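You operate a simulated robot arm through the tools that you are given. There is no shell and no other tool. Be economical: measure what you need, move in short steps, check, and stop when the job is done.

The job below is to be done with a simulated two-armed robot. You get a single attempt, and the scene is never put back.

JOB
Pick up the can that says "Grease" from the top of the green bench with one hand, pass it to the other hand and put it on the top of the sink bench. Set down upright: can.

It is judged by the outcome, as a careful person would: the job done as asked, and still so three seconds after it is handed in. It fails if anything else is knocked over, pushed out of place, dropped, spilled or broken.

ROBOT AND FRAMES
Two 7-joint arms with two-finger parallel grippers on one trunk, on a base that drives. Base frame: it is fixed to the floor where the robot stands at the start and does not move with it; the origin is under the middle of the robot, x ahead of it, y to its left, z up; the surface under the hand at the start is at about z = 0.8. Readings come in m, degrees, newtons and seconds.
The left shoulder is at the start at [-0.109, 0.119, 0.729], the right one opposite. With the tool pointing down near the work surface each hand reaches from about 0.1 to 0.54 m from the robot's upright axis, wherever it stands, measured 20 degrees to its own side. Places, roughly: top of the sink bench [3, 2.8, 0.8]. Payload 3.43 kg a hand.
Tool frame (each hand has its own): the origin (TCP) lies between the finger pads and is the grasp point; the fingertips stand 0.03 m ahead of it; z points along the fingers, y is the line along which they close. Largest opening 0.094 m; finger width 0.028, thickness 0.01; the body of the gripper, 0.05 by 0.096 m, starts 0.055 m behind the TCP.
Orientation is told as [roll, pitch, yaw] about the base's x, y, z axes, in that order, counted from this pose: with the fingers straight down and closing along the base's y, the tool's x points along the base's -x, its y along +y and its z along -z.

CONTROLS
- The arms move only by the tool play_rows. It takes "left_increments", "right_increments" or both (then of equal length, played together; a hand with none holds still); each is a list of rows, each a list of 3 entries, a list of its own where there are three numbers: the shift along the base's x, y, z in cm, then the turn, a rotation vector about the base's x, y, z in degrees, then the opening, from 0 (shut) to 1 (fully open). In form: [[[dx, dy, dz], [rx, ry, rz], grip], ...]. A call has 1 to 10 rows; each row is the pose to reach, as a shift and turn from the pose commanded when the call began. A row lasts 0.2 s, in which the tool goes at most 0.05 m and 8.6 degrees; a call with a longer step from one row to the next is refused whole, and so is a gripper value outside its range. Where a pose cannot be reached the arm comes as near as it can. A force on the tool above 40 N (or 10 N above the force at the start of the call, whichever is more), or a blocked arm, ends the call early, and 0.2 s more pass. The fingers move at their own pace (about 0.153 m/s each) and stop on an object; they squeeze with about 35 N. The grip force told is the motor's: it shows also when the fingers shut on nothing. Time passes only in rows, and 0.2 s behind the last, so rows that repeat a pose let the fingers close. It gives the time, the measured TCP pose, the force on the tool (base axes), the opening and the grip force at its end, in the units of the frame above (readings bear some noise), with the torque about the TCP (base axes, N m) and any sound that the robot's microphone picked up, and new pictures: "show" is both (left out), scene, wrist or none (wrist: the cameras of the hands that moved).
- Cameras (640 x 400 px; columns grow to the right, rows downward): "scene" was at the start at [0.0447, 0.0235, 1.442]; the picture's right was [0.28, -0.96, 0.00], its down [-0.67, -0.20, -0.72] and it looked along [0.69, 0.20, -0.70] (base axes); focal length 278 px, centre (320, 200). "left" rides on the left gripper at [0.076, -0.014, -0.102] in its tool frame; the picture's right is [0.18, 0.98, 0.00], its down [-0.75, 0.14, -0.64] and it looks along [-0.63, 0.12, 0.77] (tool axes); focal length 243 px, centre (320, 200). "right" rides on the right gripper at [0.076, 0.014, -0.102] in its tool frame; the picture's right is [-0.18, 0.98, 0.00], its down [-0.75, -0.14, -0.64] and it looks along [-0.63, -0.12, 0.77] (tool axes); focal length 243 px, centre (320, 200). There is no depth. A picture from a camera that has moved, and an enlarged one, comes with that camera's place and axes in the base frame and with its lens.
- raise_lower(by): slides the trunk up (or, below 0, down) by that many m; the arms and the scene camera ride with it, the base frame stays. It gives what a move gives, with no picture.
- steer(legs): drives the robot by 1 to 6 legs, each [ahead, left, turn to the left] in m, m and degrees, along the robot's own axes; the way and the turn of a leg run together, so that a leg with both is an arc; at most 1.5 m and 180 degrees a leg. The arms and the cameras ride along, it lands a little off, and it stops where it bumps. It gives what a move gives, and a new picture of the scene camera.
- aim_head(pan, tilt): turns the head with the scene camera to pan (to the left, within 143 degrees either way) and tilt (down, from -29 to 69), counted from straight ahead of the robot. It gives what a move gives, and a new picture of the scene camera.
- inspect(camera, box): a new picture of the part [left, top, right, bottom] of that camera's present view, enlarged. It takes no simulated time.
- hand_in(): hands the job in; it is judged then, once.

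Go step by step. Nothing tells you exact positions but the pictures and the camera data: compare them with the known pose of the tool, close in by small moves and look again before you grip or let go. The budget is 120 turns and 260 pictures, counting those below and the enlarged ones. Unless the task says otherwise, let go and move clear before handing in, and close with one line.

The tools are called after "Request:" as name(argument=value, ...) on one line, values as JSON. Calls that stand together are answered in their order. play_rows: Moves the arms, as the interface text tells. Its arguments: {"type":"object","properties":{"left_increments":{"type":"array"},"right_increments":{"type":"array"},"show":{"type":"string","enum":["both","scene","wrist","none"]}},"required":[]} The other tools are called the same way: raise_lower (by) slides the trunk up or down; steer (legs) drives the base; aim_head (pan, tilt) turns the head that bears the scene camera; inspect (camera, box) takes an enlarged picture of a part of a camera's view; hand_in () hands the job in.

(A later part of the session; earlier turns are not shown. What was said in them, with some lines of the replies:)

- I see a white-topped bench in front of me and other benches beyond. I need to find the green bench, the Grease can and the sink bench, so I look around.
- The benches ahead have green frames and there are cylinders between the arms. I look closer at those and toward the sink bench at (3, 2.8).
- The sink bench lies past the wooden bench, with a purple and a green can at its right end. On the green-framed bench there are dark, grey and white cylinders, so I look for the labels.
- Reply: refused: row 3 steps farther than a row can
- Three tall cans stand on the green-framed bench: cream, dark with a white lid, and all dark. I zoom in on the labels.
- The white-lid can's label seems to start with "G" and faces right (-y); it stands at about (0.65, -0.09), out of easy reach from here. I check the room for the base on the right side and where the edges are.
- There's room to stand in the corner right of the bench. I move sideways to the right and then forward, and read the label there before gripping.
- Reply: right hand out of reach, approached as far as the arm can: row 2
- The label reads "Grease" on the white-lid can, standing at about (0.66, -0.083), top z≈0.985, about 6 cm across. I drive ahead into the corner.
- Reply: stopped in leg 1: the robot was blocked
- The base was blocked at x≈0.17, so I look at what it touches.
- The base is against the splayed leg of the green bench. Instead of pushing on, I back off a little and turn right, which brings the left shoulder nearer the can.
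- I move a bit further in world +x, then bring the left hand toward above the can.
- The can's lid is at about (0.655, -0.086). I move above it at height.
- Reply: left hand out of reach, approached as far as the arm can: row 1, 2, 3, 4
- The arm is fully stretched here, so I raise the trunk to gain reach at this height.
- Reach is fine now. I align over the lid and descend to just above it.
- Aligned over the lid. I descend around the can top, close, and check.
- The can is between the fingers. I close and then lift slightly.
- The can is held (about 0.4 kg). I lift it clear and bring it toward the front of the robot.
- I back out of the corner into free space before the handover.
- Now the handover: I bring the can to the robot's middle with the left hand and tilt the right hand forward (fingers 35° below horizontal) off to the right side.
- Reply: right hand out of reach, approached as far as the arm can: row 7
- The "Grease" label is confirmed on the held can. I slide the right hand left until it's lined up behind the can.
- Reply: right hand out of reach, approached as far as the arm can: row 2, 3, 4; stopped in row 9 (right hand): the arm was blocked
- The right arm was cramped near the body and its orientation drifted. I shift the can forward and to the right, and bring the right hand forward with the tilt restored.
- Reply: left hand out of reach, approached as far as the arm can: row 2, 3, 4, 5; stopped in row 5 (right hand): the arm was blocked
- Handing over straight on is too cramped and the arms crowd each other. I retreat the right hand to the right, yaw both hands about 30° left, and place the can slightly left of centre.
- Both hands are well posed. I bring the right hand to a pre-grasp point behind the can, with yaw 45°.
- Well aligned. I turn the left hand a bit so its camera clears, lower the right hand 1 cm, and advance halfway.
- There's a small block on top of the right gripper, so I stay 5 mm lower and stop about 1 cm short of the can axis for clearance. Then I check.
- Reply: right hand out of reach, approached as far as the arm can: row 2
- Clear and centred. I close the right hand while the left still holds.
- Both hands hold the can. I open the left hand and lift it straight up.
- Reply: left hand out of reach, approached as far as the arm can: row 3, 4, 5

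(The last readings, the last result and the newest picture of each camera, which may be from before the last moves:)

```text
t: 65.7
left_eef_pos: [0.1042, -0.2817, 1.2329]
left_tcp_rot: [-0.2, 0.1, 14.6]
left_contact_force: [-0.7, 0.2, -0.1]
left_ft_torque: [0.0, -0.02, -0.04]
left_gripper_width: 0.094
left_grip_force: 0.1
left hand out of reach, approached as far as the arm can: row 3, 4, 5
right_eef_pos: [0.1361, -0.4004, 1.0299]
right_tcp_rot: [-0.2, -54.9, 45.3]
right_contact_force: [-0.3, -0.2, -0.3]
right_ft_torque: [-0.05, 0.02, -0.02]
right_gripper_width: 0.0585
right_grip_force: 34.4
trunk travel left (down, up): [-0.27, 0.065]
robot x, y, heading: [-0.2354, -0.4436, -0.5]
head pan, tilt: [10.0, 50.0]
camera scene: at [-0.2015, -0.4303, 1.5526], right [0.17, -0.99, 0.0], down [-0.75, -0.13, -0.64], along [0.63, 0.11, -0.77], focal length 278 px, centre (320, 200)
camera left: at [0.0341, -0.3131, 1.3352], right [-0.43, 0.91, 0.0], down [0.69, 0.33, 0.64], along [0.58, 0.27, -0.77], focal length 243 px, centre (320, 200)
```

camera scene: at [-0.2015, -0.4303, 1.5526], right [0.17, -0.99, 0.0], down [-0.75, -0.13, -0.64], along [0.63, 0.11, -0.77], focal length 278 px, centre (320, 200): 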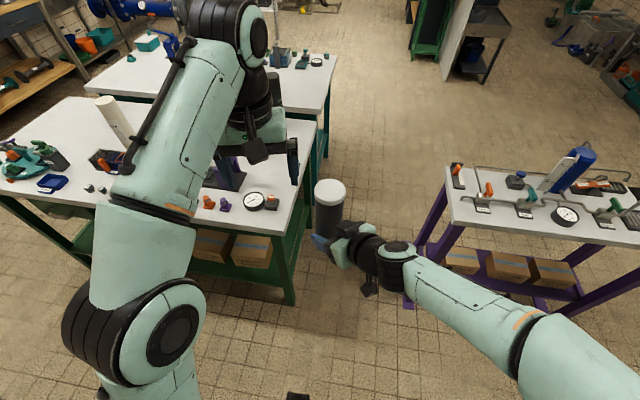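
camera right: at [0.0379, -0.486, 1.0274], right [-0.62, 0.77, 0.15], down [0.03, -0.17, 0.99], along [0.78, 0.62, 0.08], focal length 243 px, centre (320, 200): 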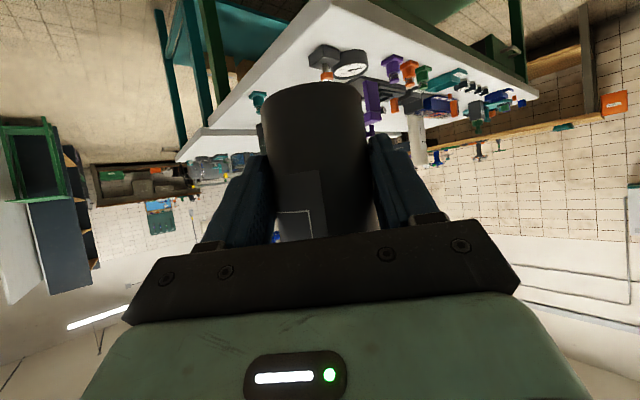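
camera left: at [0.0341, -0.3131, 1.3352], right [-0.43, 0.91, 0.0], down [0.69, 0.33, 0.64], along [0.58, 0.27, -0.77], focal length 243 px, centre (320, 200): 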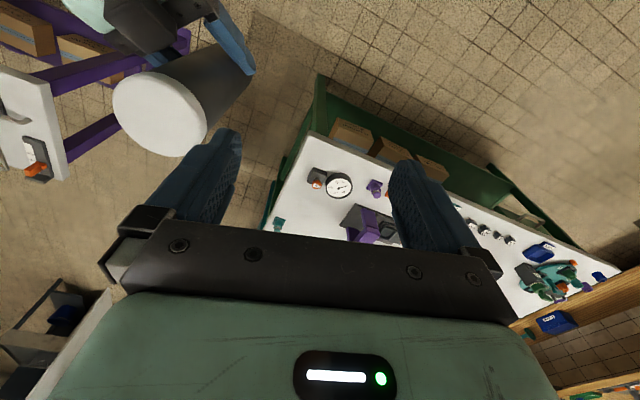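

The handover succeeded: the right hand alone holds the can. Now I back off a little and drive left along the bench front toward the aisle.

Request:
steer(legs=[[-0.12, 0, 0], [0, 1.0, 0], [0, 0.95, 0]])

Request:
aim_head(pan=20, tilt=20)

```text
t: 83.8
left_eef_pos: [0.0205, 1.6456, 1.2329]
left_tcp_rot: [-0.1, 0.2, 13.9]
left_contact_force: [0.1, 0.4, -0.1]
left_ft_torque: [0.0, -0.02, 0.02]
left_gripper_width: 0.0939
left_grip_force: 0.0
right_eef_pos: [0.0499, 1.5262, 1.0298]
right_tcp_rot: [0.0, -55.0, 44.2]
right_contact_force: [0.8, 0.2, 0.3]
right_ft_torque: [-0.06, 0.05, 0.01]
right_gripper_width: 0.0577
right_grip_force: 34.5
trunk travel left (down, up): [-0.27, 0.065]
robot x, y, heading: [-0.3213, 1.4856, -1.1]
head pan, tilt: [10.0, 50.0]
camera scene: at [-0.2865, 1.5001, 1.5526], right [0.15, -0.99, 0.0], down [-0.76, -0.12, -0.64], along [0.64, 0.1, -0.77], focal length 278 px, centre (320, 200)
```

scene: 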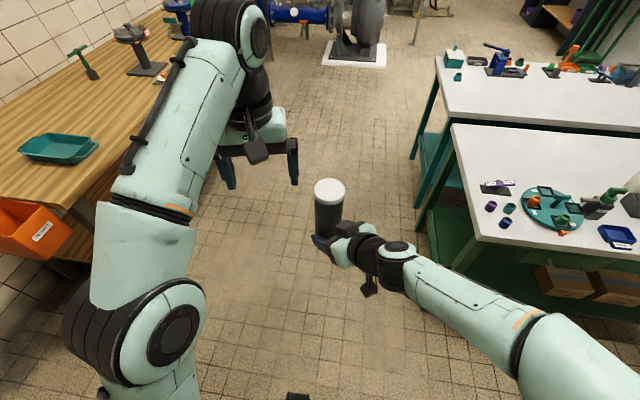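

```text
t: 84.8
left_eef_pos: [0.0203, 1.6455, 1.2321]
left_tcp_rot: [0.0, 0.0, 14.0]
left_contact_force: [-1.3, 0.5, -0.3]
left_ft_torque: [-0.01, 0.01, -0.02]
left_gripper_width: 0.0941
left_grip_force: 0.0
right_eef_pos: [0.0515, 1.5252, 1.0297]
right_tcp_rot: [0.0, -54.9, 44.3]
right_contact_force: [-0.3, 0.1, 0.2]
right_ft_torque: [-0.09, -0.01, 0.01]
right_gripper_width: 0.0577
right_grip_force: 34.7
trunk travel left (down, up): [-0.27, 0.065]
robot x, y, heading: [-0.3201, 1.486, -1.0]
head pan, tilt: [20.0, 20.0]
camera scene: at [-0.2744, 1.5183, 1.5982], right [0.32, -0.95, 0.0], down [-0.32, -0.11, -0.94], along [0.89, 0.3, -0.34], focal length 278 px, centre (320, 200)
```

scene: 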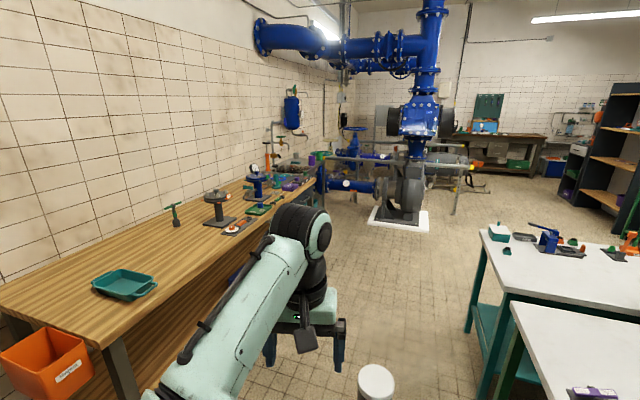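

The aisle between wooden bench (front y≈2.4) and green benches (y≈1.08) is wide enough. I drive ahead along it and look at the sink bench.

Request:
steer(legs=[[0.9, 0.22, 1], [1.0, 0.03, 0]])

Request:
aim_head(pan=50, tilt=30)

```text
t: 94.4
left_eef_pos: [1.9109, 1.9108, 1.2328]
left_tcp_rot: [0.1, 0.1, 15.1]
left_contact_force: [-0.2, 0.0, -0.1]
left_ft_torque: [-0.04, 0.01, 0.01]
left_gripper_width: 0.0943
left_grip_force: 0.0
right_eef_pos: [1.9441, 1.7922, 1.0304]
right_tcp_rot: [0.0, -55.0, 45.6]
right_contact_force: [0.9, -0.6, -1.3]
right_ft_torque: [-0.04, 0.04, 0.01]
right_gripper_width: 0.0577
right_grip_force: 35.3
trunk travel left (down, up): [-0.27, 0.065]
robot x, y, heading: [1.5703, 1.747, 0.3]
head pan, tilt: [20.0, 20.0]
camera scene: at [1.6183, 1.7767, 1.5982], right [0.34, -0.94, 0.0], down [-0.32, -0.12, -0.94], along [0.88, 0.32, -0.34], focal length 278 px, centre (320, 200)
```

scene: 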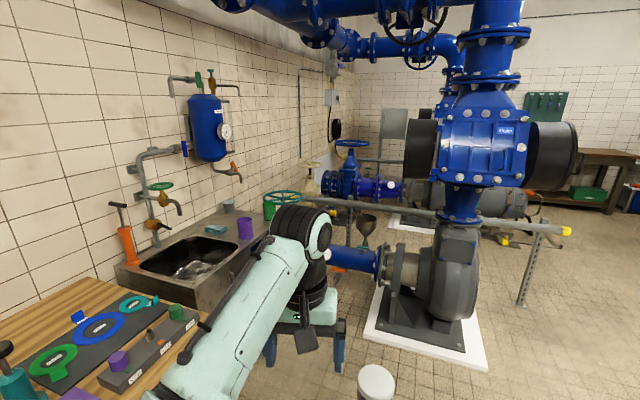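

```text
t: 95.3
left_eef_pos: [1.9106, 1.9101, 1.2329]
left_tcp_rot: [0.0, 0.1, 15.2]
left_contact_force: [1.3, 1.0, 0.1]
left_ft_torque: [-0.01, -0.01, 0.01]
left_gripper_width: 0.0941
left_grip_force: 0.1
right_eef_pos: [1.9425, 1.7911, 1.0301]
right_tcp_rot: [0.1, -54.8, 45.6]
right_contact_force: [0.4, 0.0, 0.2]
right_ft_torque: [-0.06, 0.02, 0.02]
right_gripper_width: 0.0576
right_grip_force: 35.2
trunk travel left (down, up): [-0.27, 0.065]
robot x, y, heading: [1.5703, 1.7499, 0.1]
head pan, tilt: [50.0, 30.0]
camera scene: at [1.5888, 1.8139, 1.5822], right [0.77, -0.64, 0.0], down [-0.32, -0.38, -0.87], along [0.56, 0.66, -0.5], focal length 278 px, centre (320, 200)
```

scene: 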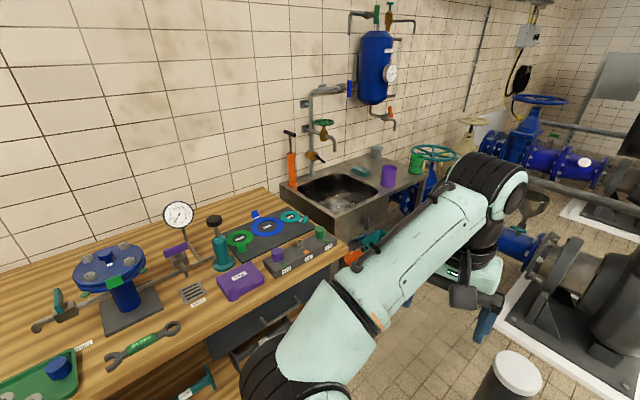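

The sink bench has its basin on the left and a drainboard with a purple cup, a green cup and a sponge on the right. I look at the pump, the railing and the floor near the standing spot.

Request:
steer(legs=[[0.5, 0.05, 0]])

Request:
aim_head(pan=70, tilt=35)

Request:
aim_head(pan=10, tilt=40)

```text
t: 98.3
left_eef_pos: [2.4017, 1.9686, 1.2327]
left_tcp_rot: [0.0, 0.2, 15.8]
left_contact_force: [0.2, -0.6, -0.2]
left_ft_torque: [0.01, 0.0, 0.0]
left_gripper_width: 0.0941
left_grip_force: 0.2
right_eef_pos: [2.4357, 1.8497, 1.0279]
right_tcp_rot: [0.1, -54.9, 46.3]
right_contact_force: [0.4, 0.3, 0.4]
right_ft_torque: [-0.05, 0.06, -0.01]
right_gripper_width: 0.0576
right_grip_force: 34.7
trunk travel left (down, up): [-0.27, 0.065]
robot x, y, heading: [2.0612, 1.7968, 0.7]
head pan, tilt: [50.0, 30.0]
camera scene: at [2.0811, 1.8684, 1.5821], right [0.78, -0.63, 0.0], down [-0.32, -0.39, -0.87], along [0.55, 0.67, -0.5], focal length 278 px, centre (320, 200)
```

scene: 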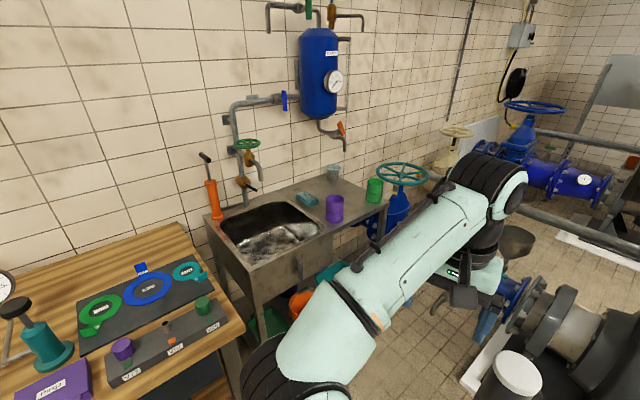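

```text
t: 99.1
left_eef_pos: [2.4027, 1.9686, 1.2328]
left_tcp_rot: [0.0, -0.1, 15.8]
left_contact_force: [-1.4, 0.2, -0.2]
left_ft_torque: [0.01, 0.0, 0.02]
left_gripper_width: 0.094
left_grip_force: 0.0
right_eef_pos: [2.4363, 1.8492, 1.0287]
right_tcp_rot: [0.0, -55.0, 46.2]
right_contact_force: [0.9, -0.4, -0.4]
right_ft_torque: [-0.06, 0.05, -0.04]
right_gripper_width: 0.0576
right_grip_force: 35.8
trunk travel left (down, up): [-0.27, 0.065]
robot x, y, heading: [2.0664, 1.7988, 0.6]
head pan, tilt: [70.0, 35.0]
camera scene: at [2.0526, 1.8814, 1.5744], right [0.94, -0.33, 0.0], down [-0.19, -0.54, -0.82], along [0.27, 0.77, -0.57], focal length 278 px, centre (320, 200)
```

scene: 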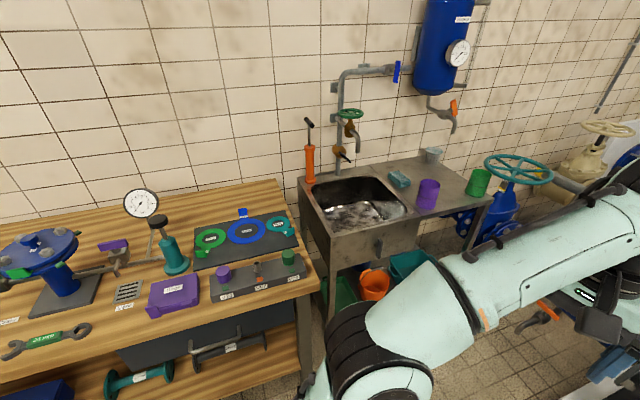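

```text
t: 100.4
left_eef_pos: [2.4019, 1.9684, 1.2318]
left_tcp_rot: [0.0, 0.1, 15.8]
left_contact_force: [-0.1, 0.6, -0.5]
left_ft_torque: [-0.01, 0.0, -0.01]
left_gripper_width: 0.0939
left_grip_force: 0.0
right_eef_pos: [2.4343, 1.849, 1.0298]
right_tcp_rot: [0.0, -54.8, 46.2]
right_contact_force: [-0.1, 0.2, 0.2]
right_ft_torque: [-0.03, 0.05, 0.0]
right_gripper_width: 0.0574
right_grip_force: 34.6
trunk travel left (down, up): [-0.27, 0.065]
robot x, y, heading: [2.0634, 1.7996, 0.6]
head pan, tilt: [10.0, 40.0]
camera scene: at [2.1072, 1.8143, 1.5668], right [0.19, -0.98, 0.0], down [-0.63, -0.12, -0.77], along [0.75, 0.14, -0.64], focal length 278 px, centre (320, 200)
```

scene: 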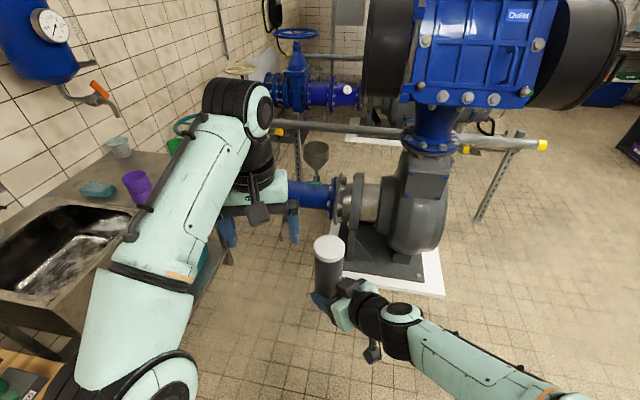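

The free spot on the drainboard is about (3.04, 2.80), between the purple cup (2.885, 2.72) and the green cup (3.19, 2.735). I drive ahead, then turn left to face the bench.

Request:
steer(legs=[[0.45, 0.03, 0], [0, 0, 75]])

Request:
aim_head(pan=-15, tilt=40)

```text
t: 106.3
left_eef_pos: [2.4281, 2.206, 1.2327]
left_tcp_rot: [0.0, 0.2, 91.5]
left_contact_force: [-0.6, -0.3, 0.4]
left_ft_torque: [0.02, 0.02, 0.0]
left_gripper_width: 0.094
left_grip_force: 0.1
right_eef_pos: [2.5523, 2.2097, 1.0297]
right_tcp_rot: [-0.1, -55.0, 121.9]
right_contact_force: [0.5, -0.3, -1.6]
right_ft_torque: [-0.05, -0.04, -0.02]
right_gripper_width: 0.0573
right_grip_force: 35.4
trunk travel left (down, up): [-0.27, 0.065]
robot x, y, heading: [2.5054, 1.8403, 76.5]
head pan, tilt: [10.0, 40.0]
camera scene: at [2.5066, 1.8801, 1.5668], right [1.0, -0.06, 0.0], down [-0.04, -0.64, -0.77], along [0.05, 0.76, -0.64], focal length 278 px, centre (320, 200)
```

scene: 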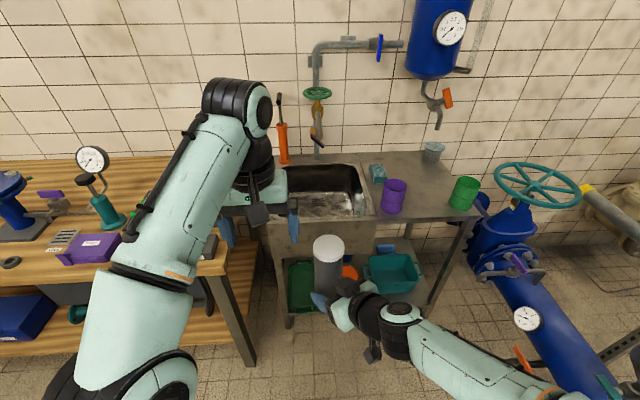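

```text
t: 107.2
left_eef_pos: [2.4275, 2.2056, 1.2327]
left_tcp_rot: [-0.1, 0.1, 91.4]
left_contact_force: [0.5, -0.1, 0.3]
left_ft_torque: [-0.03, -0.01, 0.01]
left_gripper_width: 0.0942
left_grip_force: 0.0
right_eef_pos: [2.552, 2.2087, 1.03]
right_tcp_rot: [0.0, -54.9, 121.9]
right_contact_force: [-1.3, -0.5, -0.2]
right_ft_torque: [-0.06, -0.01, 0.0]
right_gripper_width: 0.0574
right_grip_force: 34.5
trunk travel left (down, up): [-0.27, 0.065]
robot x, y, heading: [2.5068, 1.8396, 76.6]
head pan, tilt: [-15.0, 40.0]
camera scene: at [2.5419, 1.87, 1.5668], right [0.88, -0.48, 0.0], down [-0.31, -0.57, -0.77], along [0.37, 0.67, -0.64], focal length 278 px, centre (320, 200)
```

scene: 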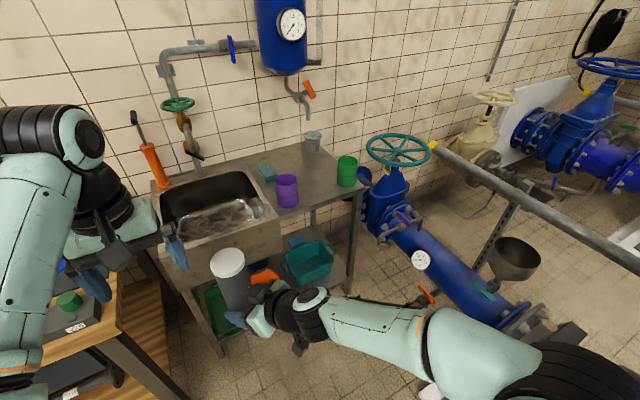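

I crab forward and right to stand in front of the drainboard.

Request:
steer(legs=[[0.1, -0.233, 0], [0.42, 0, 0]])

Request:
aim_head(pan=-5, tilt=50)

```text
t: 112.0
left_eef_pos: [2.7717, 2.652, 1.2336]
left_tcp_rot: [0.1, 0.0, 91.4]
left_contact_force: [-1.0, 0.0, 0.2]
left_ft_torque: [0.03, -0.04, -0.01]
left_gripper_width: 0.0941
left_grip_force: 0.1
right_eef_pos: [2.8953, 2.6571, 1.0291]
right_tcp_rot: [0.1, -54.8, 121.9]
right_contact_force: [0.3, -0.3, 1.1]
right_ft_torque: [-0.06, -0.03, 0.01]
right_gripper_width: 0.0573
right_grip_force: 35.4
trunk travel left (down, up): [-0.27, 0.065]
robot x, y, heading: [2.8541, 2.2848, 76.8]
head pan, tilt: [-15.0, 40.0]
camera scene: at [2.8848, 2.3172, 1.5668], right [0.88, -0.48, 0.0], down [-0.31, -0.56, -0.77], along [0.37, 0.67, -0.64], focal length 278 px, centre (320, 200)
```

scene: 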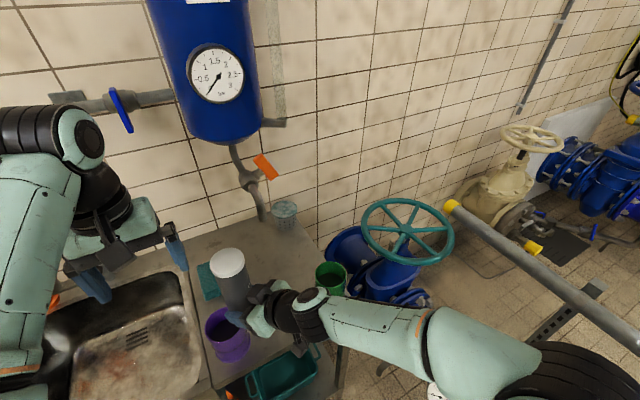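

```text
t: 112.7
left_eef_pos: [2.7715, 2.6521, 1.2332]
left_tcp_rot: [0.0, 0.1, 91.4]
left_contact_force: [-0.6, -0.3, 0.1]
left_ft_torque: [0.0, -0.01, 0.0]
left_gripper_width: 0.094
left_grip_force: 0.1
right_eef_pos: [2.8944, 2.6551, 1.0279]
right_tcp_rot: [-0.1, -55.0, 122.0]
right_contact_force: [0.3, -0.2, -0.8]
right_ft_torque: [-0.05, -0.05, 0.02]
right_gripper_width: 0.0575
right_grip_force: 34.6
trunk travel left (down, up): [-0.27, 0.065]
robot x, y, heading: [2.8542, 2.2837, 76.5]
head pan, tilt: [-5.0, 50.0]
camera scene: at [2.8687, 2.3151, 1.5527], right [0.95, -0.32, 0.0], down [-0.24, -0.73, -0.64], along [0.2, 0.61, -0.77], focal length 278 px, centre (320, 200)
```

scene: 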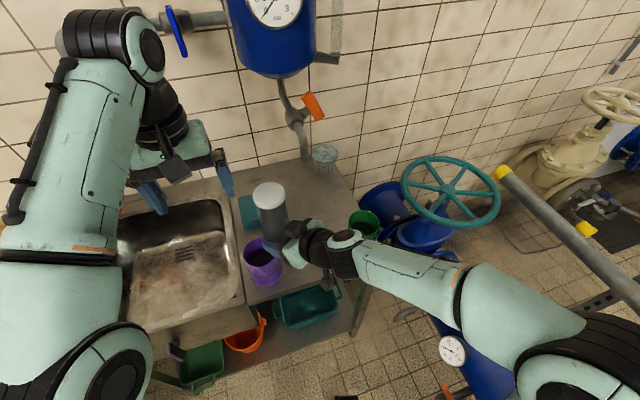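

I refine: purple cup ≈(2.84, 2.71), green ≈(3.13, 2.71), so I aim for x≈2.985, y≈2.80. I move the right hand above that spot, pointing straight at the wall.

Request:
play_rows(right_increments=[[[1.5, 2.2, 0], [0, 0, -5], 0], [[3, 4.5, 0], [0, 0, -10], 0], [[4.5, 6.7, 0], [0, 0, -15], 0], [[6, 9, 0], [0, 0, -20], 0], [[7.5, 11.2, 0], [0, 0, -25], 0], [[9.1, 13.5, 0], [0, 0, -30], 0], [[9.1, 13.5, 0], [0, 0, -30], 0]], show="both")

```text
t: 114.3
left_eef_pos: [2.7685, 2.6513, 1.233]
left_tcp_rot: [0.1, 0.1, 91.7]
left_contact_force: [0.5, -0.1, -0.4]
left_ft_torque: [-0.03, 0.02, 0.01]
left_gripper_width: 0.0939
left_grip_force: 0.0
right_eef_pos: [2.9636, 2.7878, 1.0273]
right_tcp_rot: [-0.3, -54.1, 94.8]
right_contact_force: [-18.2, -3.6, -2.5]
right_ft_torque: [0.21, -1.53, 0.12]
right_gripper_width: 0.0602
right_grip_force: 35.1
trunk travel left (down, up): [-0.27, 0.065]
robot x, y, heading: [2.8535, 2.2826, 76.8]
head pan, tilt: [-5.0, 50.0]
stopped in row 7 (right hand): the force on the tool passed its limit at 42 N (the readings are from after the stop); the commanded pose is now the measured one
camera scene: at [2.8671, 2.3148, 1.5528], right [0.95, -0.32, 0.0], down [-0.24, -0.73, -0.64], along [0.2, 0.61, -0.77], focal length 278 px, centre (320, 200)
camera right: at [2.9602, 2.6582, 1.0256], right [-0.99, 0.03, 0.15], down [0.14, -0.07, 0.99], along [0.04, 1.0, 0.06], focal length 243 px, centre (320, 200)
```

scene: 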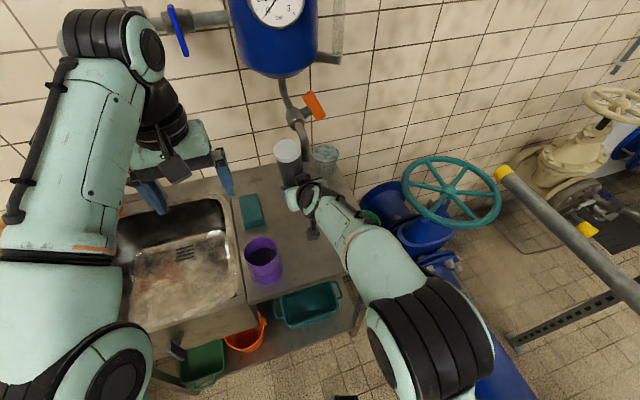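
right: 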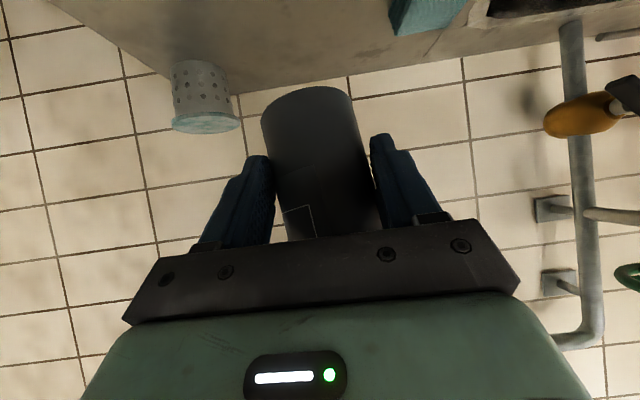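

The can's top touched the spout under the wall tank, which hangs at about z≈1.15 over this spot. I back off to -x and away from the wall, then lower and look.

Request:
play_rows(right_increments=[[[-1, -0.5, 0], [0, 0, 0], 0], [[-2, -3, 0], [0, 0, 0], 0], [[-2, -7, 0], [0, 0, 0], 0], [[-2, -10, 0], [0, 0, 0], 0]], show="both")

Request:
inspect(camera="scene", box=[220, 60, 400, 320])

```text
t: 115.3
left_eef_pos: [2.7702, 2.6511, 1.233]
left_tcp_rot: [0.0, 0.0, 91.6]
left_contact_force: [0.8, -0.3, 0.3]
left_ft_torque: [0.01, -0.01, -0.02]
left_gripper_width: 0.094
left_grip_force: 0.0
right_eef_pos: [2.9525, 2.6864, 1.0272]
right_tcp_rot: [0.0, -54.5, 93.5]
right_contact_force: [1.4, 0.5, 0.3]
right_ft_torque: [-0.05, -0.01, 0.02]
right_gripper_width: 0.0571
right_grip_force: 34.7
trunk travel left (down, up): [-0.27, 0.065]
robot x, y, heading: [2.8532, 2.2833, 76.7]
head pan, tilt: [-5.0, 50.0]
camera scene: at [2.8679, 2.3141, 1.5526], right [0.95, -0.32, 0.0], down [-0.24, -0.73, -0.64], along [0.2, 0.61, -0.77], focal length 278 px, centre (320, 200)
camera right: at [2.9464, 2.5572, 1.0254], right [-0.99, 0.05, 0.15], down [0.14, -0.08, 0.99], along [0.06, 1.0, 0.07], focal length 243 px, centre (320, 200)
```

scene: 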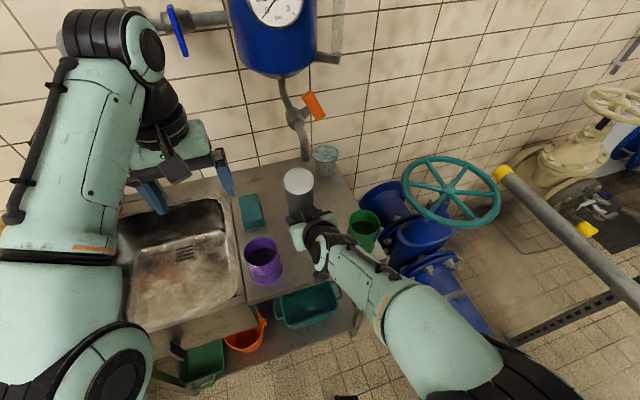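
right: 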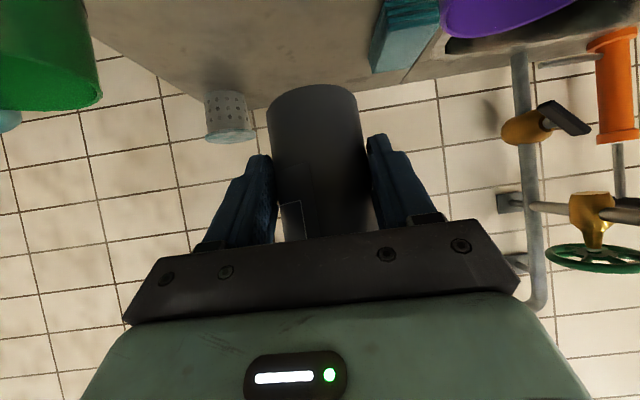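

```text
1.54 times, centred on (310, 190) of scene
camera zoom: at [2.8679, 2.3141, 1.5526], right [0.95, -0.32, 0.0], down [-0.24, -0.73, -0.64], along [0.2, 0.61, -0.77], focal length 427 px, centre (335, 215)
```

zoom: 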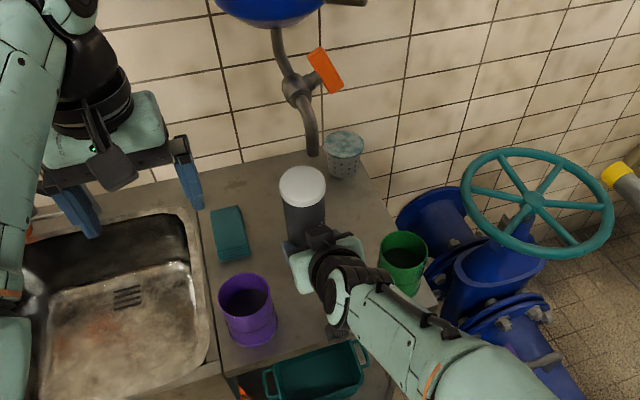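

The can sprang back nearly upright and nothing else was disturbed. I centre between the cups and lower below the spout, using hand and trunk.

Request:
play_rows(right_increments=[[[1, 0, -1.5], [0, 0, -1], 0], [[2, 0, -3], [0, 0, -2], 0], [[3.3, 0, -5], [0, 0, -3], 0], [[3.3, 0, -5], [0, 0, -3], 0]], show="none")

Request:
raise_lower(by=-0.08)

Request:
aim_head(pan=-12, tilt=50)

Request:
inspect(camera="scene", box=[180, 80, 400, 320])

Request:
inspect(camera="right", box=[0, 0, 640, 400])

```text
t: 116.3
left_eef_pos: [2.7684, 2.6522, 1.2319]
left_tcp_rot: [0.0, 0.0, 91.5]
left_contact_force: [-0.6, 0.0, -0.2]
left_ft_torque: [0.0, 0.02, -0.01]
left_gripper_width: 0.0939
left_grip_force: 0.0
right_eef_pos: [2.9837, 2.6894, 0.9769]
right_tcp_rot: [-0.1, -54.5, 90.6]
right_contact_force: [0.1, 0.7, -0.6]
right_ft_torque: [-0.06, 0.0, -0.04]
right_gripper_width: 0.0568
right_grip_force: 35.3
trunk travel left (down, up): [-0.27, 0.065]
robot x, y, heading: [2.8515, 2.2806, 76.5]
head pan, tilt: [-5.0, 50.0]
```

```text
t: 117.5
left_eef_pos: [2.7678, 2.6489, 1.1456]
left_tcp_rot: [0.2, 0.8, 91.6]
left_contact_force: [1.1, -1.0, -1.0]
left_ft_torque: [0.02, 0.01, -0.01]
left_gripper_width: 0.094
left_grip_force: 0.1
right_eef_pos: [2.9842, 2.6886, 0.8974]
right_tcp_rot: [-0.1, -54.5, 90.6]
right_contact_force: [-0.1, 0.4, 1.0]
right_ft_torque: [-0.06, -0.01, 0.02]
right_gripper_width: 0.0565
right_grip_force: 35.1
trunk travel left (down, up): [-0.19, 0.145]
robot x, y, heading: [2.8524, 2.285, 76.5]
head pan, tilt: [-5.0, 50.0]
```

```text
t: 118.1
left_eef_pos: [2.769, 2.6486, 1.1456]
left_tcp_rot: [0.2, 0.9, 91.6]
left_contact_force: [0.8, 0.3, 0.8]
left_ft_torque: [0.01, 0.02, 0.0]
left_gripper_width: 0.094
left_grip_force: 0.0
right_eef_pos: [2.9832, 2.6884, 0.8973]
right_tcp_rot: [-0.2, -54.4, 90.6]
right_contact_force: [0.3, 0.1, -0.4]
right_ft_torque: [-0.09, 0.0, -0.01]
right_gripper_width: 0.0567
right_grip_force: 35.2
trunk travel left (down, up): [-0.19, 0.145]
robot x, y, heading: [2.8501, 2.2842, 76.6]
head pan, tilt: [-12.0, 50.0]
camera scene: at [2.8771, 2.3139, 1.4729], right [0.9, -0.43, 0.0], down [-0.33, -0.69, -0.64], along [0.28, 0.58, -0.77], focal length 278 px, centre (320, 200)
```

scene: 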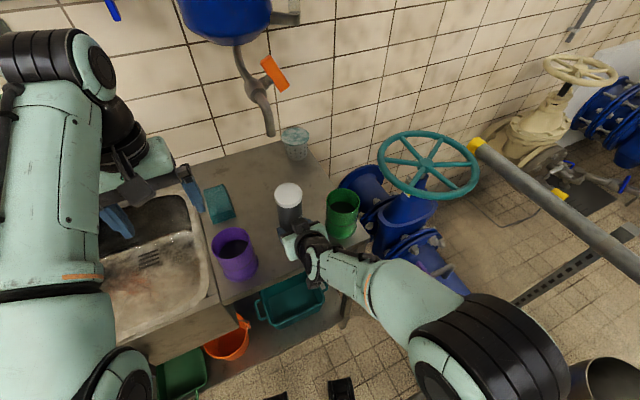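

```text
1.67 times, centred on (290, 200) of scene
camera zoom: at [2.8771, 2.3139, 1.4729], right [0.9, -0.43, 0.0], down [-0.33, -0.69, -0.64], along [0.28, 0.58, -0.77], focal length 463 px, centre (370, 200)
```

zoom: 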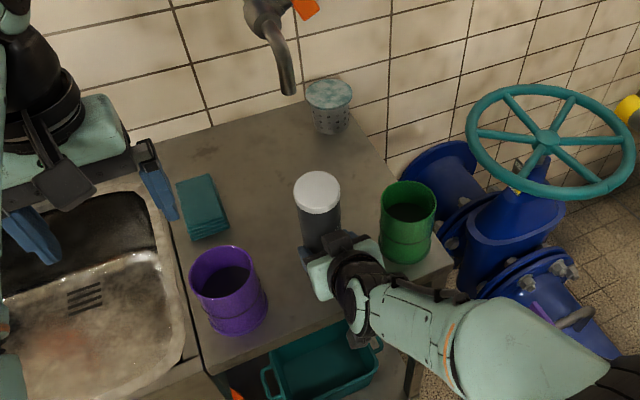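

```text
1.00 times, centred on (320, 200) of right (not enlarged: the box is as wide or as high as the picture)
camera zoom: at [2.9723, 2.56, 0.8961], right [-0.98, 0.1, 0.15], down [0.14, -0.08, 0.99], along [0.11, 0.99, 0.07], focal length 243 px, centre (320, 200)
```

zoom: 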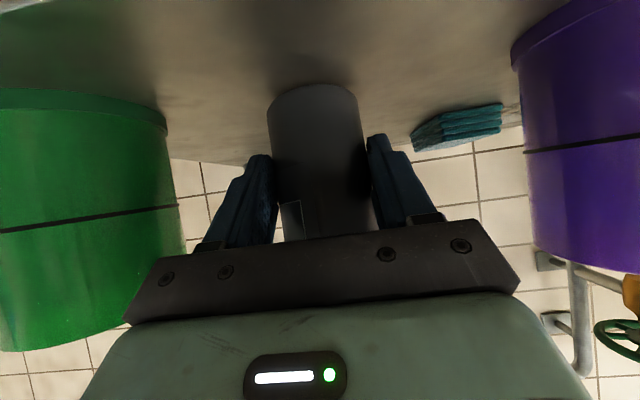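

The hand is centred between the cups (gap x 2.87–3.08). I go in 5 cm and down to about 1 cm above the top.

Request:
play_rows(right_increments=[[[-0.3, 1, -1.5], [0, 0, 0], 0], [[-0.5, 3, -3], [0, 0, 0], 0], [[-0.5, 5, -3.5], [0, 0, 0], 0], [[-0.5, 5, -3.5], [0, 0, 0], 0]], show="both")

Request:
inspect(camera="scene", box=[180, 80, 400, 320])

```text
t: 119.0
left_eef_pos: [2.7693, 2.6482, 1.1457]
left_tcp_rot: [0.4, 0.9, 91.6]
left_contact_force: [0.0, 0.3, -1.3]
left_ft_torque: [0.0, -0.02, 0.02]
left_gripper_width: 0.0942
left_grip_force: 0.0
right_eef_pos: [2.9797, 2.7386, 0.8683]
right_tcp_rot: [0.0, -55.5, 90.6]
right_contact_force: [0.6, 1.4, 3.1]
right_ft_torque: [-0.31, 0.0, 0.0]
right_gripper_width: 0.0562
right_grip_force: 35.6
trunk travel left (down, up): [-0.19, 0.145]
robot x, y, heading: [2.8501, 2.2872, 76.8]
head pan, tilt: [-12.0, 50.0]
stopped in row 4 (right hand): the force on the tool passed its limit at 92 N (the readings are from after the stop); the commanded pose is now the measured one
camera scene: at [2.8771, 2.3136, 1.4728], right [0.9, -0.43, 0.0], down [-0.33, -0.69, -0.64], along [0.28, 0.58, -0.77], focal length 278 px, centre (320, 200)
camera right: at [2.9668, 2.6098, 0.8652], right [-0.98, 0.09, 0.15], down [0.14, -0.1, 0.98], along [0.11, 0.99, 0.08], focal length 243 px, centre (320, 200)
```

scene: 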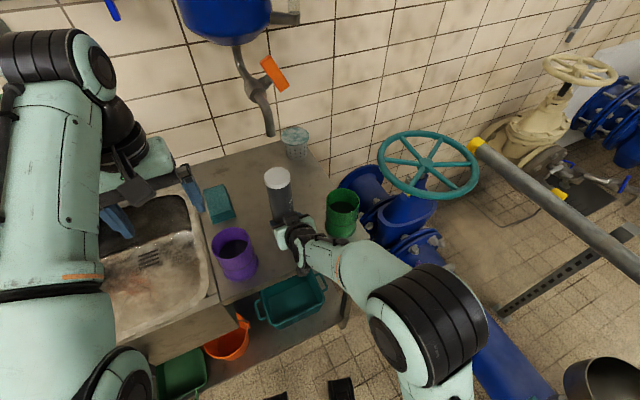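
right: 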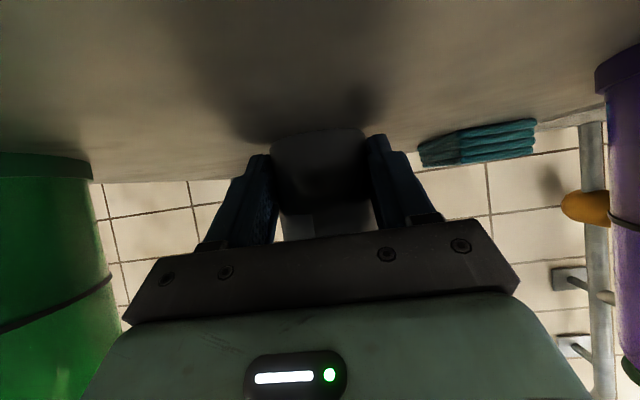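

```text
1.67 times, centred on (290, 200) of scene
camera zoom: at [2.8771, 2.3136, 1.4728], right [0.9, -0.43, 0.0], down [-0.33, -0.69, -0.64], along [0.28, 0.58, -0.77], focal length 463 px, centre (370, 200)
```

zoom: 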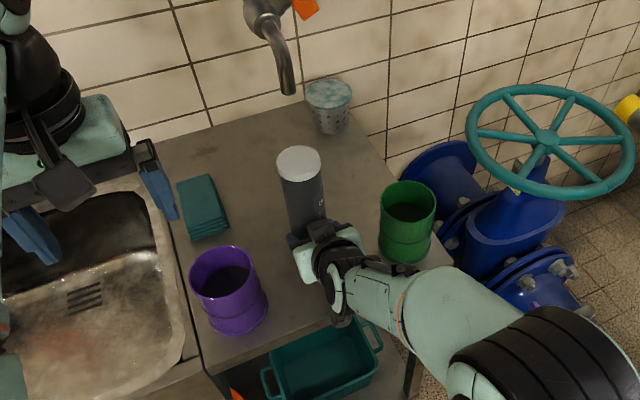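

The bench top is a bit higher than told (≈0.84): the can now rests on it, having slid a little in the grip, and it looks upright. I open the fingers gently and check.

Request:
play_rows(right_increments=[[[0, 0, 0], [0, 0, 0], 0.68], [[0, 0, 0], [0, 0, 0], 0.75], [[0, 0, 0], [0, 0, 0], 1], [[0, 0, 0], [0, 0, 0], 1]], show="both")

Request:
inspect(camera="scene", box=[180, 80, 400, 320])

```text
t: 120.0
left_eef_pos: [2.7669, 2.6469, 1.1462]
left_tcp_rot: [0.2, 0.9, 91.6]
left_contact_force: [0.8, 0.4, -0.3]
left_ft_torque: [0.01, 0.0, 0.02]
left_gripper_width: 0.0941
left_grip_force: 0.0
right_eef_pos: [2.9766, 2.7387, 0.8682]
right_tcp_rot: [0.0, -55.3, 90.7]
right_contact_force: [-12.3, -3.5, 15.8]
right_ft_torque: [0.16, -0.06, 0.22]
right_gripper_width: 0.0889
right_grip_force: 0.3
trunk travel left (down, up): [-0.19, 0.145]
robot x, y, heading: [2.8541, 2.2843, 76.4]
head pan, tilt: [-12.0, 50.0]
camera scene: at [2.8752, 2.312, 1.473], right [0.9, -0.43, 0.0], down [-0.33, -0.69, -0.64], along [0.28, 0.58, -0.77], focal length 278 px, centre (320, 200)
camera right: at [2.9651, 2.6085, 0.8654], right [-0.98, 0.09, 0.15], down [0.14, -0.1, 0.99], along [0.11, 0.99, 0.08], focal length 243 px, centre (320, 200)
```

scene: 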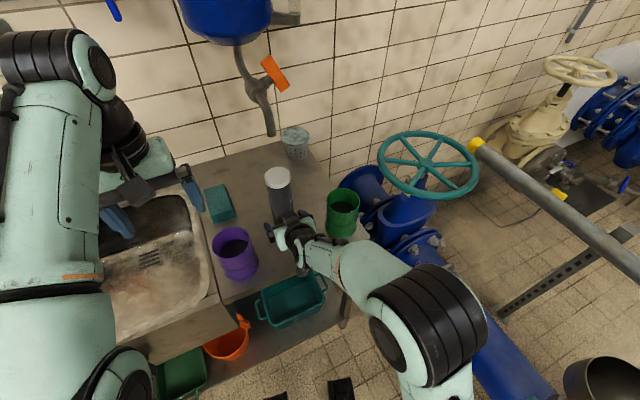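
right: 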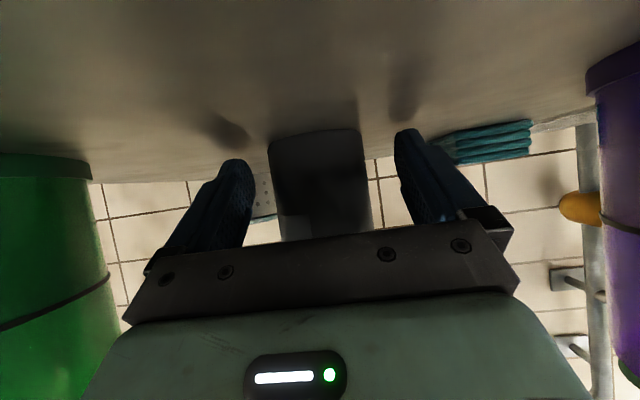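

```text
1.67 times, centred on (290, 200) of scene
camera zoom: at [2.8752, 2.312, 1.473], right [0.9, -0.43, 0.0], down [-0.33, -0.69, -0.64], along [0.28, 0.58, -0.77], focal length 463 px, centre (370, 200)
```

zoom: 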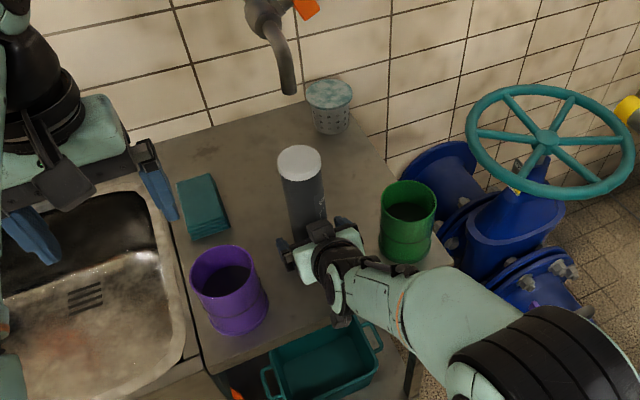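

The can stands free and upright; a fingertip presses on the bench. I ease up slightly and draw the hand straight back.

Request:
play_rows(right_increments=[[[0, 0, 0.5], [0, 0, 0], 1], [[0, 0, 1], [0, 0, 0], 1], [[0, -2, 1], [0, 0, 0], 1], [[0, -4.5, 1.2], [0, 0, 0], 1], [[0, -7.5, 2], [0, 0, 0], 1], [[0, -10, 4], [0, 0, 0], 1]], show="both")

```text
t: 121.4
left_eef_pos: [2.769, 2.6473, 1.1452]
left_tcp_rot: [0.2, 0.9, 91.6]
left_contact_force: [0.7, 0.0, -0.1]
left_ft_torque: [0.02, -0.01, 0.0]
left_gripper_width: 0.0941
left_grip_force: 0.1
right_eef_pos: [2.9802, 2.6383, 0.9067]
right_tcp_rot: [0.1, -55.2, 90.5]
right_contact_force: [0.8, 0.0, 0.5]
right_ft_torque: [0.03, 0.02, 0.03]
right_gripper_width: 0.0941
right_grip_force: 0.0
trunk travel left (down, up): [-0.19, 0.145]
robot x, y, heading: [2.8517, 2.2822, 76.6]
head pan, tilt: [-12.0, 50.0]
camera scene: at [2.8774, 2.3128, 1.4729], right [0.9, -0.43, 0.0], down [-0.33, -0.69, -0.64], along [0.28, 0.58, -0.77], focal length 278 px, centre (320, 200)
camera right: at [2.9683, 2.5094, 0.9035], right [-0.98, 0.1, 0.15], down [0.14, -0.09, 0.99], along [0.11, 0.99, 0.08], focal length 243 px, centre (320, 200)
```

scene: 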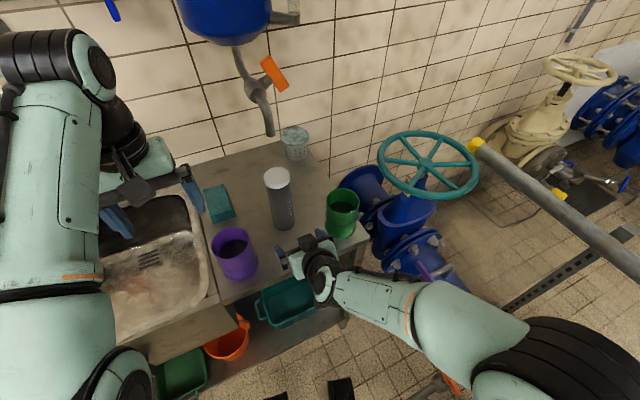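
right: 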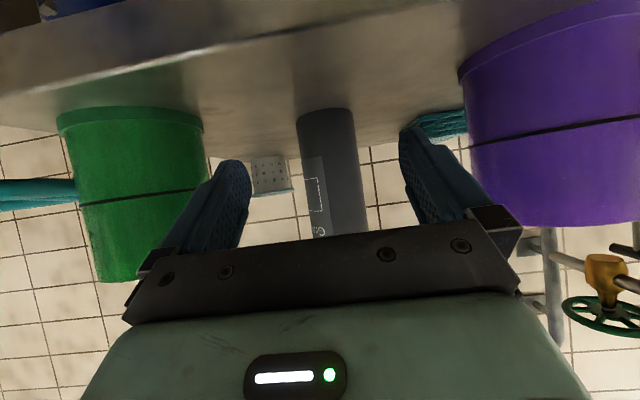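

The can stands upright on the sink bench. I raise the hand, back off a little, and take a last look.

Request:
play_rows(right_increments=[[[0, -1, 3], [0, 0, 0], 1], [[0, -2, 7], [0, 0, 0], 1], [[0, -3, 11], [0, 0, 0], 1]], show="none")

Request:
steer(legs=[[-0.15, 0, 0]])

Request:
inspect(camera="scene", box=[180, 60, 400, 260])

```text
t: 122.2
left_eef_pos: [2.7693, 2.6479, 1.1457]
left_tcp_rot: [0.2, 0.9, 91.6]
left_contact_force: [0.6, -0.4, 0.1]
left_ft_torque: [0.0, 0.02, -0.01]
left_gripper_width: 0.0938
left_grip_force: 0.1
right_eef_pos: [2.9795, 2.6066, 1.0165]
right_tcp_rot: [0.1, -55.2, 90.5]
right_contact_force: [-0.4, -1.1, 0.6]
right_ft_torque: [0.01, 0.02, 0.0]
right_gripper_width: 0.0939
right_grip_force: 0.3
trunk travel left (down, up): [-0.19, 0.145]
robot x, y, heading: [2.8528, 2.2858, 76.5]
head pan, tilt: [-12.0, 50.0]
```

```text
t: 123.5
left_eef_pos: [2.7351, 2.5033, 1.1465]
left_tcp_rot: [0.2, 1.0, 91.6]
left_contact_force: [-0.9, 0.4, 0.5]
left_ft_torque: [0.04, -0.04, -0.01]
left_gripper_width: 0.0938
left_grip_force: 0.0
right_eef_pos: [2.9449, 2.463, 1.0158]
right_tcp_rot: [0.2, -55.1, 90.5]
right_contact_force: [-0.1, -0.2, 0.2]
right_ft_torque: [0.0, -0.02, 0.02]
right_gripper_width: 0.094
right_grip_force: 0.0
trunk travel left (down, up): [-0.19, 0.145]
robot x, y, heading: [2.8165, 2.137, 76.4]
head pan, tilt: [-12.0, 50.0]
camera scene: at [2.8422, 2.1673, 1.4729], right [0.9, -0.43, 0.0], down [-0.33, -0.69, -0.64], along [0.28, 0.58, -0.77], focal length 278 px, centre (320, 200)
```

scene: 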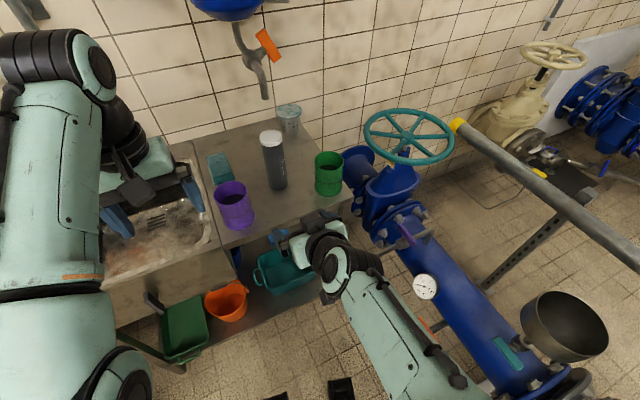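

```text
2.00 times, centred on (290, 160) of scene
camera zoom: at [2.8422, 2.1673, 1.4729], right [0.9, -0.43, 0.0], down [-0.33, -0.69, -0.64], along [0.28, 0.58, -0.77], focal length 556 px, centre (380, 280)
```

zoom: 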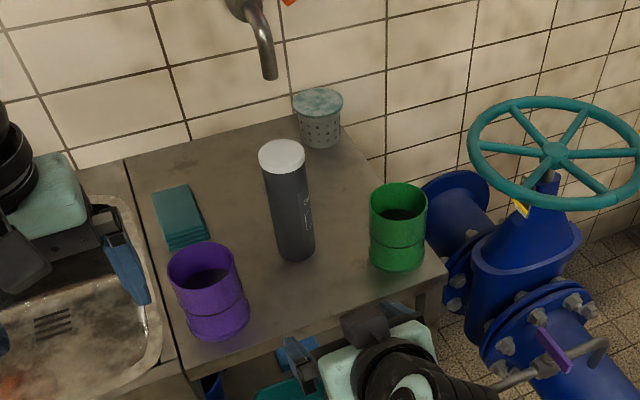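

The Grease can stands upright and free on the sink bench, the cups and sponge around it are where they were, and both hands are clear. I hand it in.

Request:
hand_in()

```text
The job is handed in.
```

I picked up the Grease can from the green bench with the left hand, passed it to the right, and set it upright on the sink bench. While I was moving it into place, its top pressed against the spout under the wall tank (42 N). It was also set down hard (92 N), because the sink bench top is at about z = 0.84 rather than 0.8. The last pictures show it standing upright, with nothing around it knocked over or moved.
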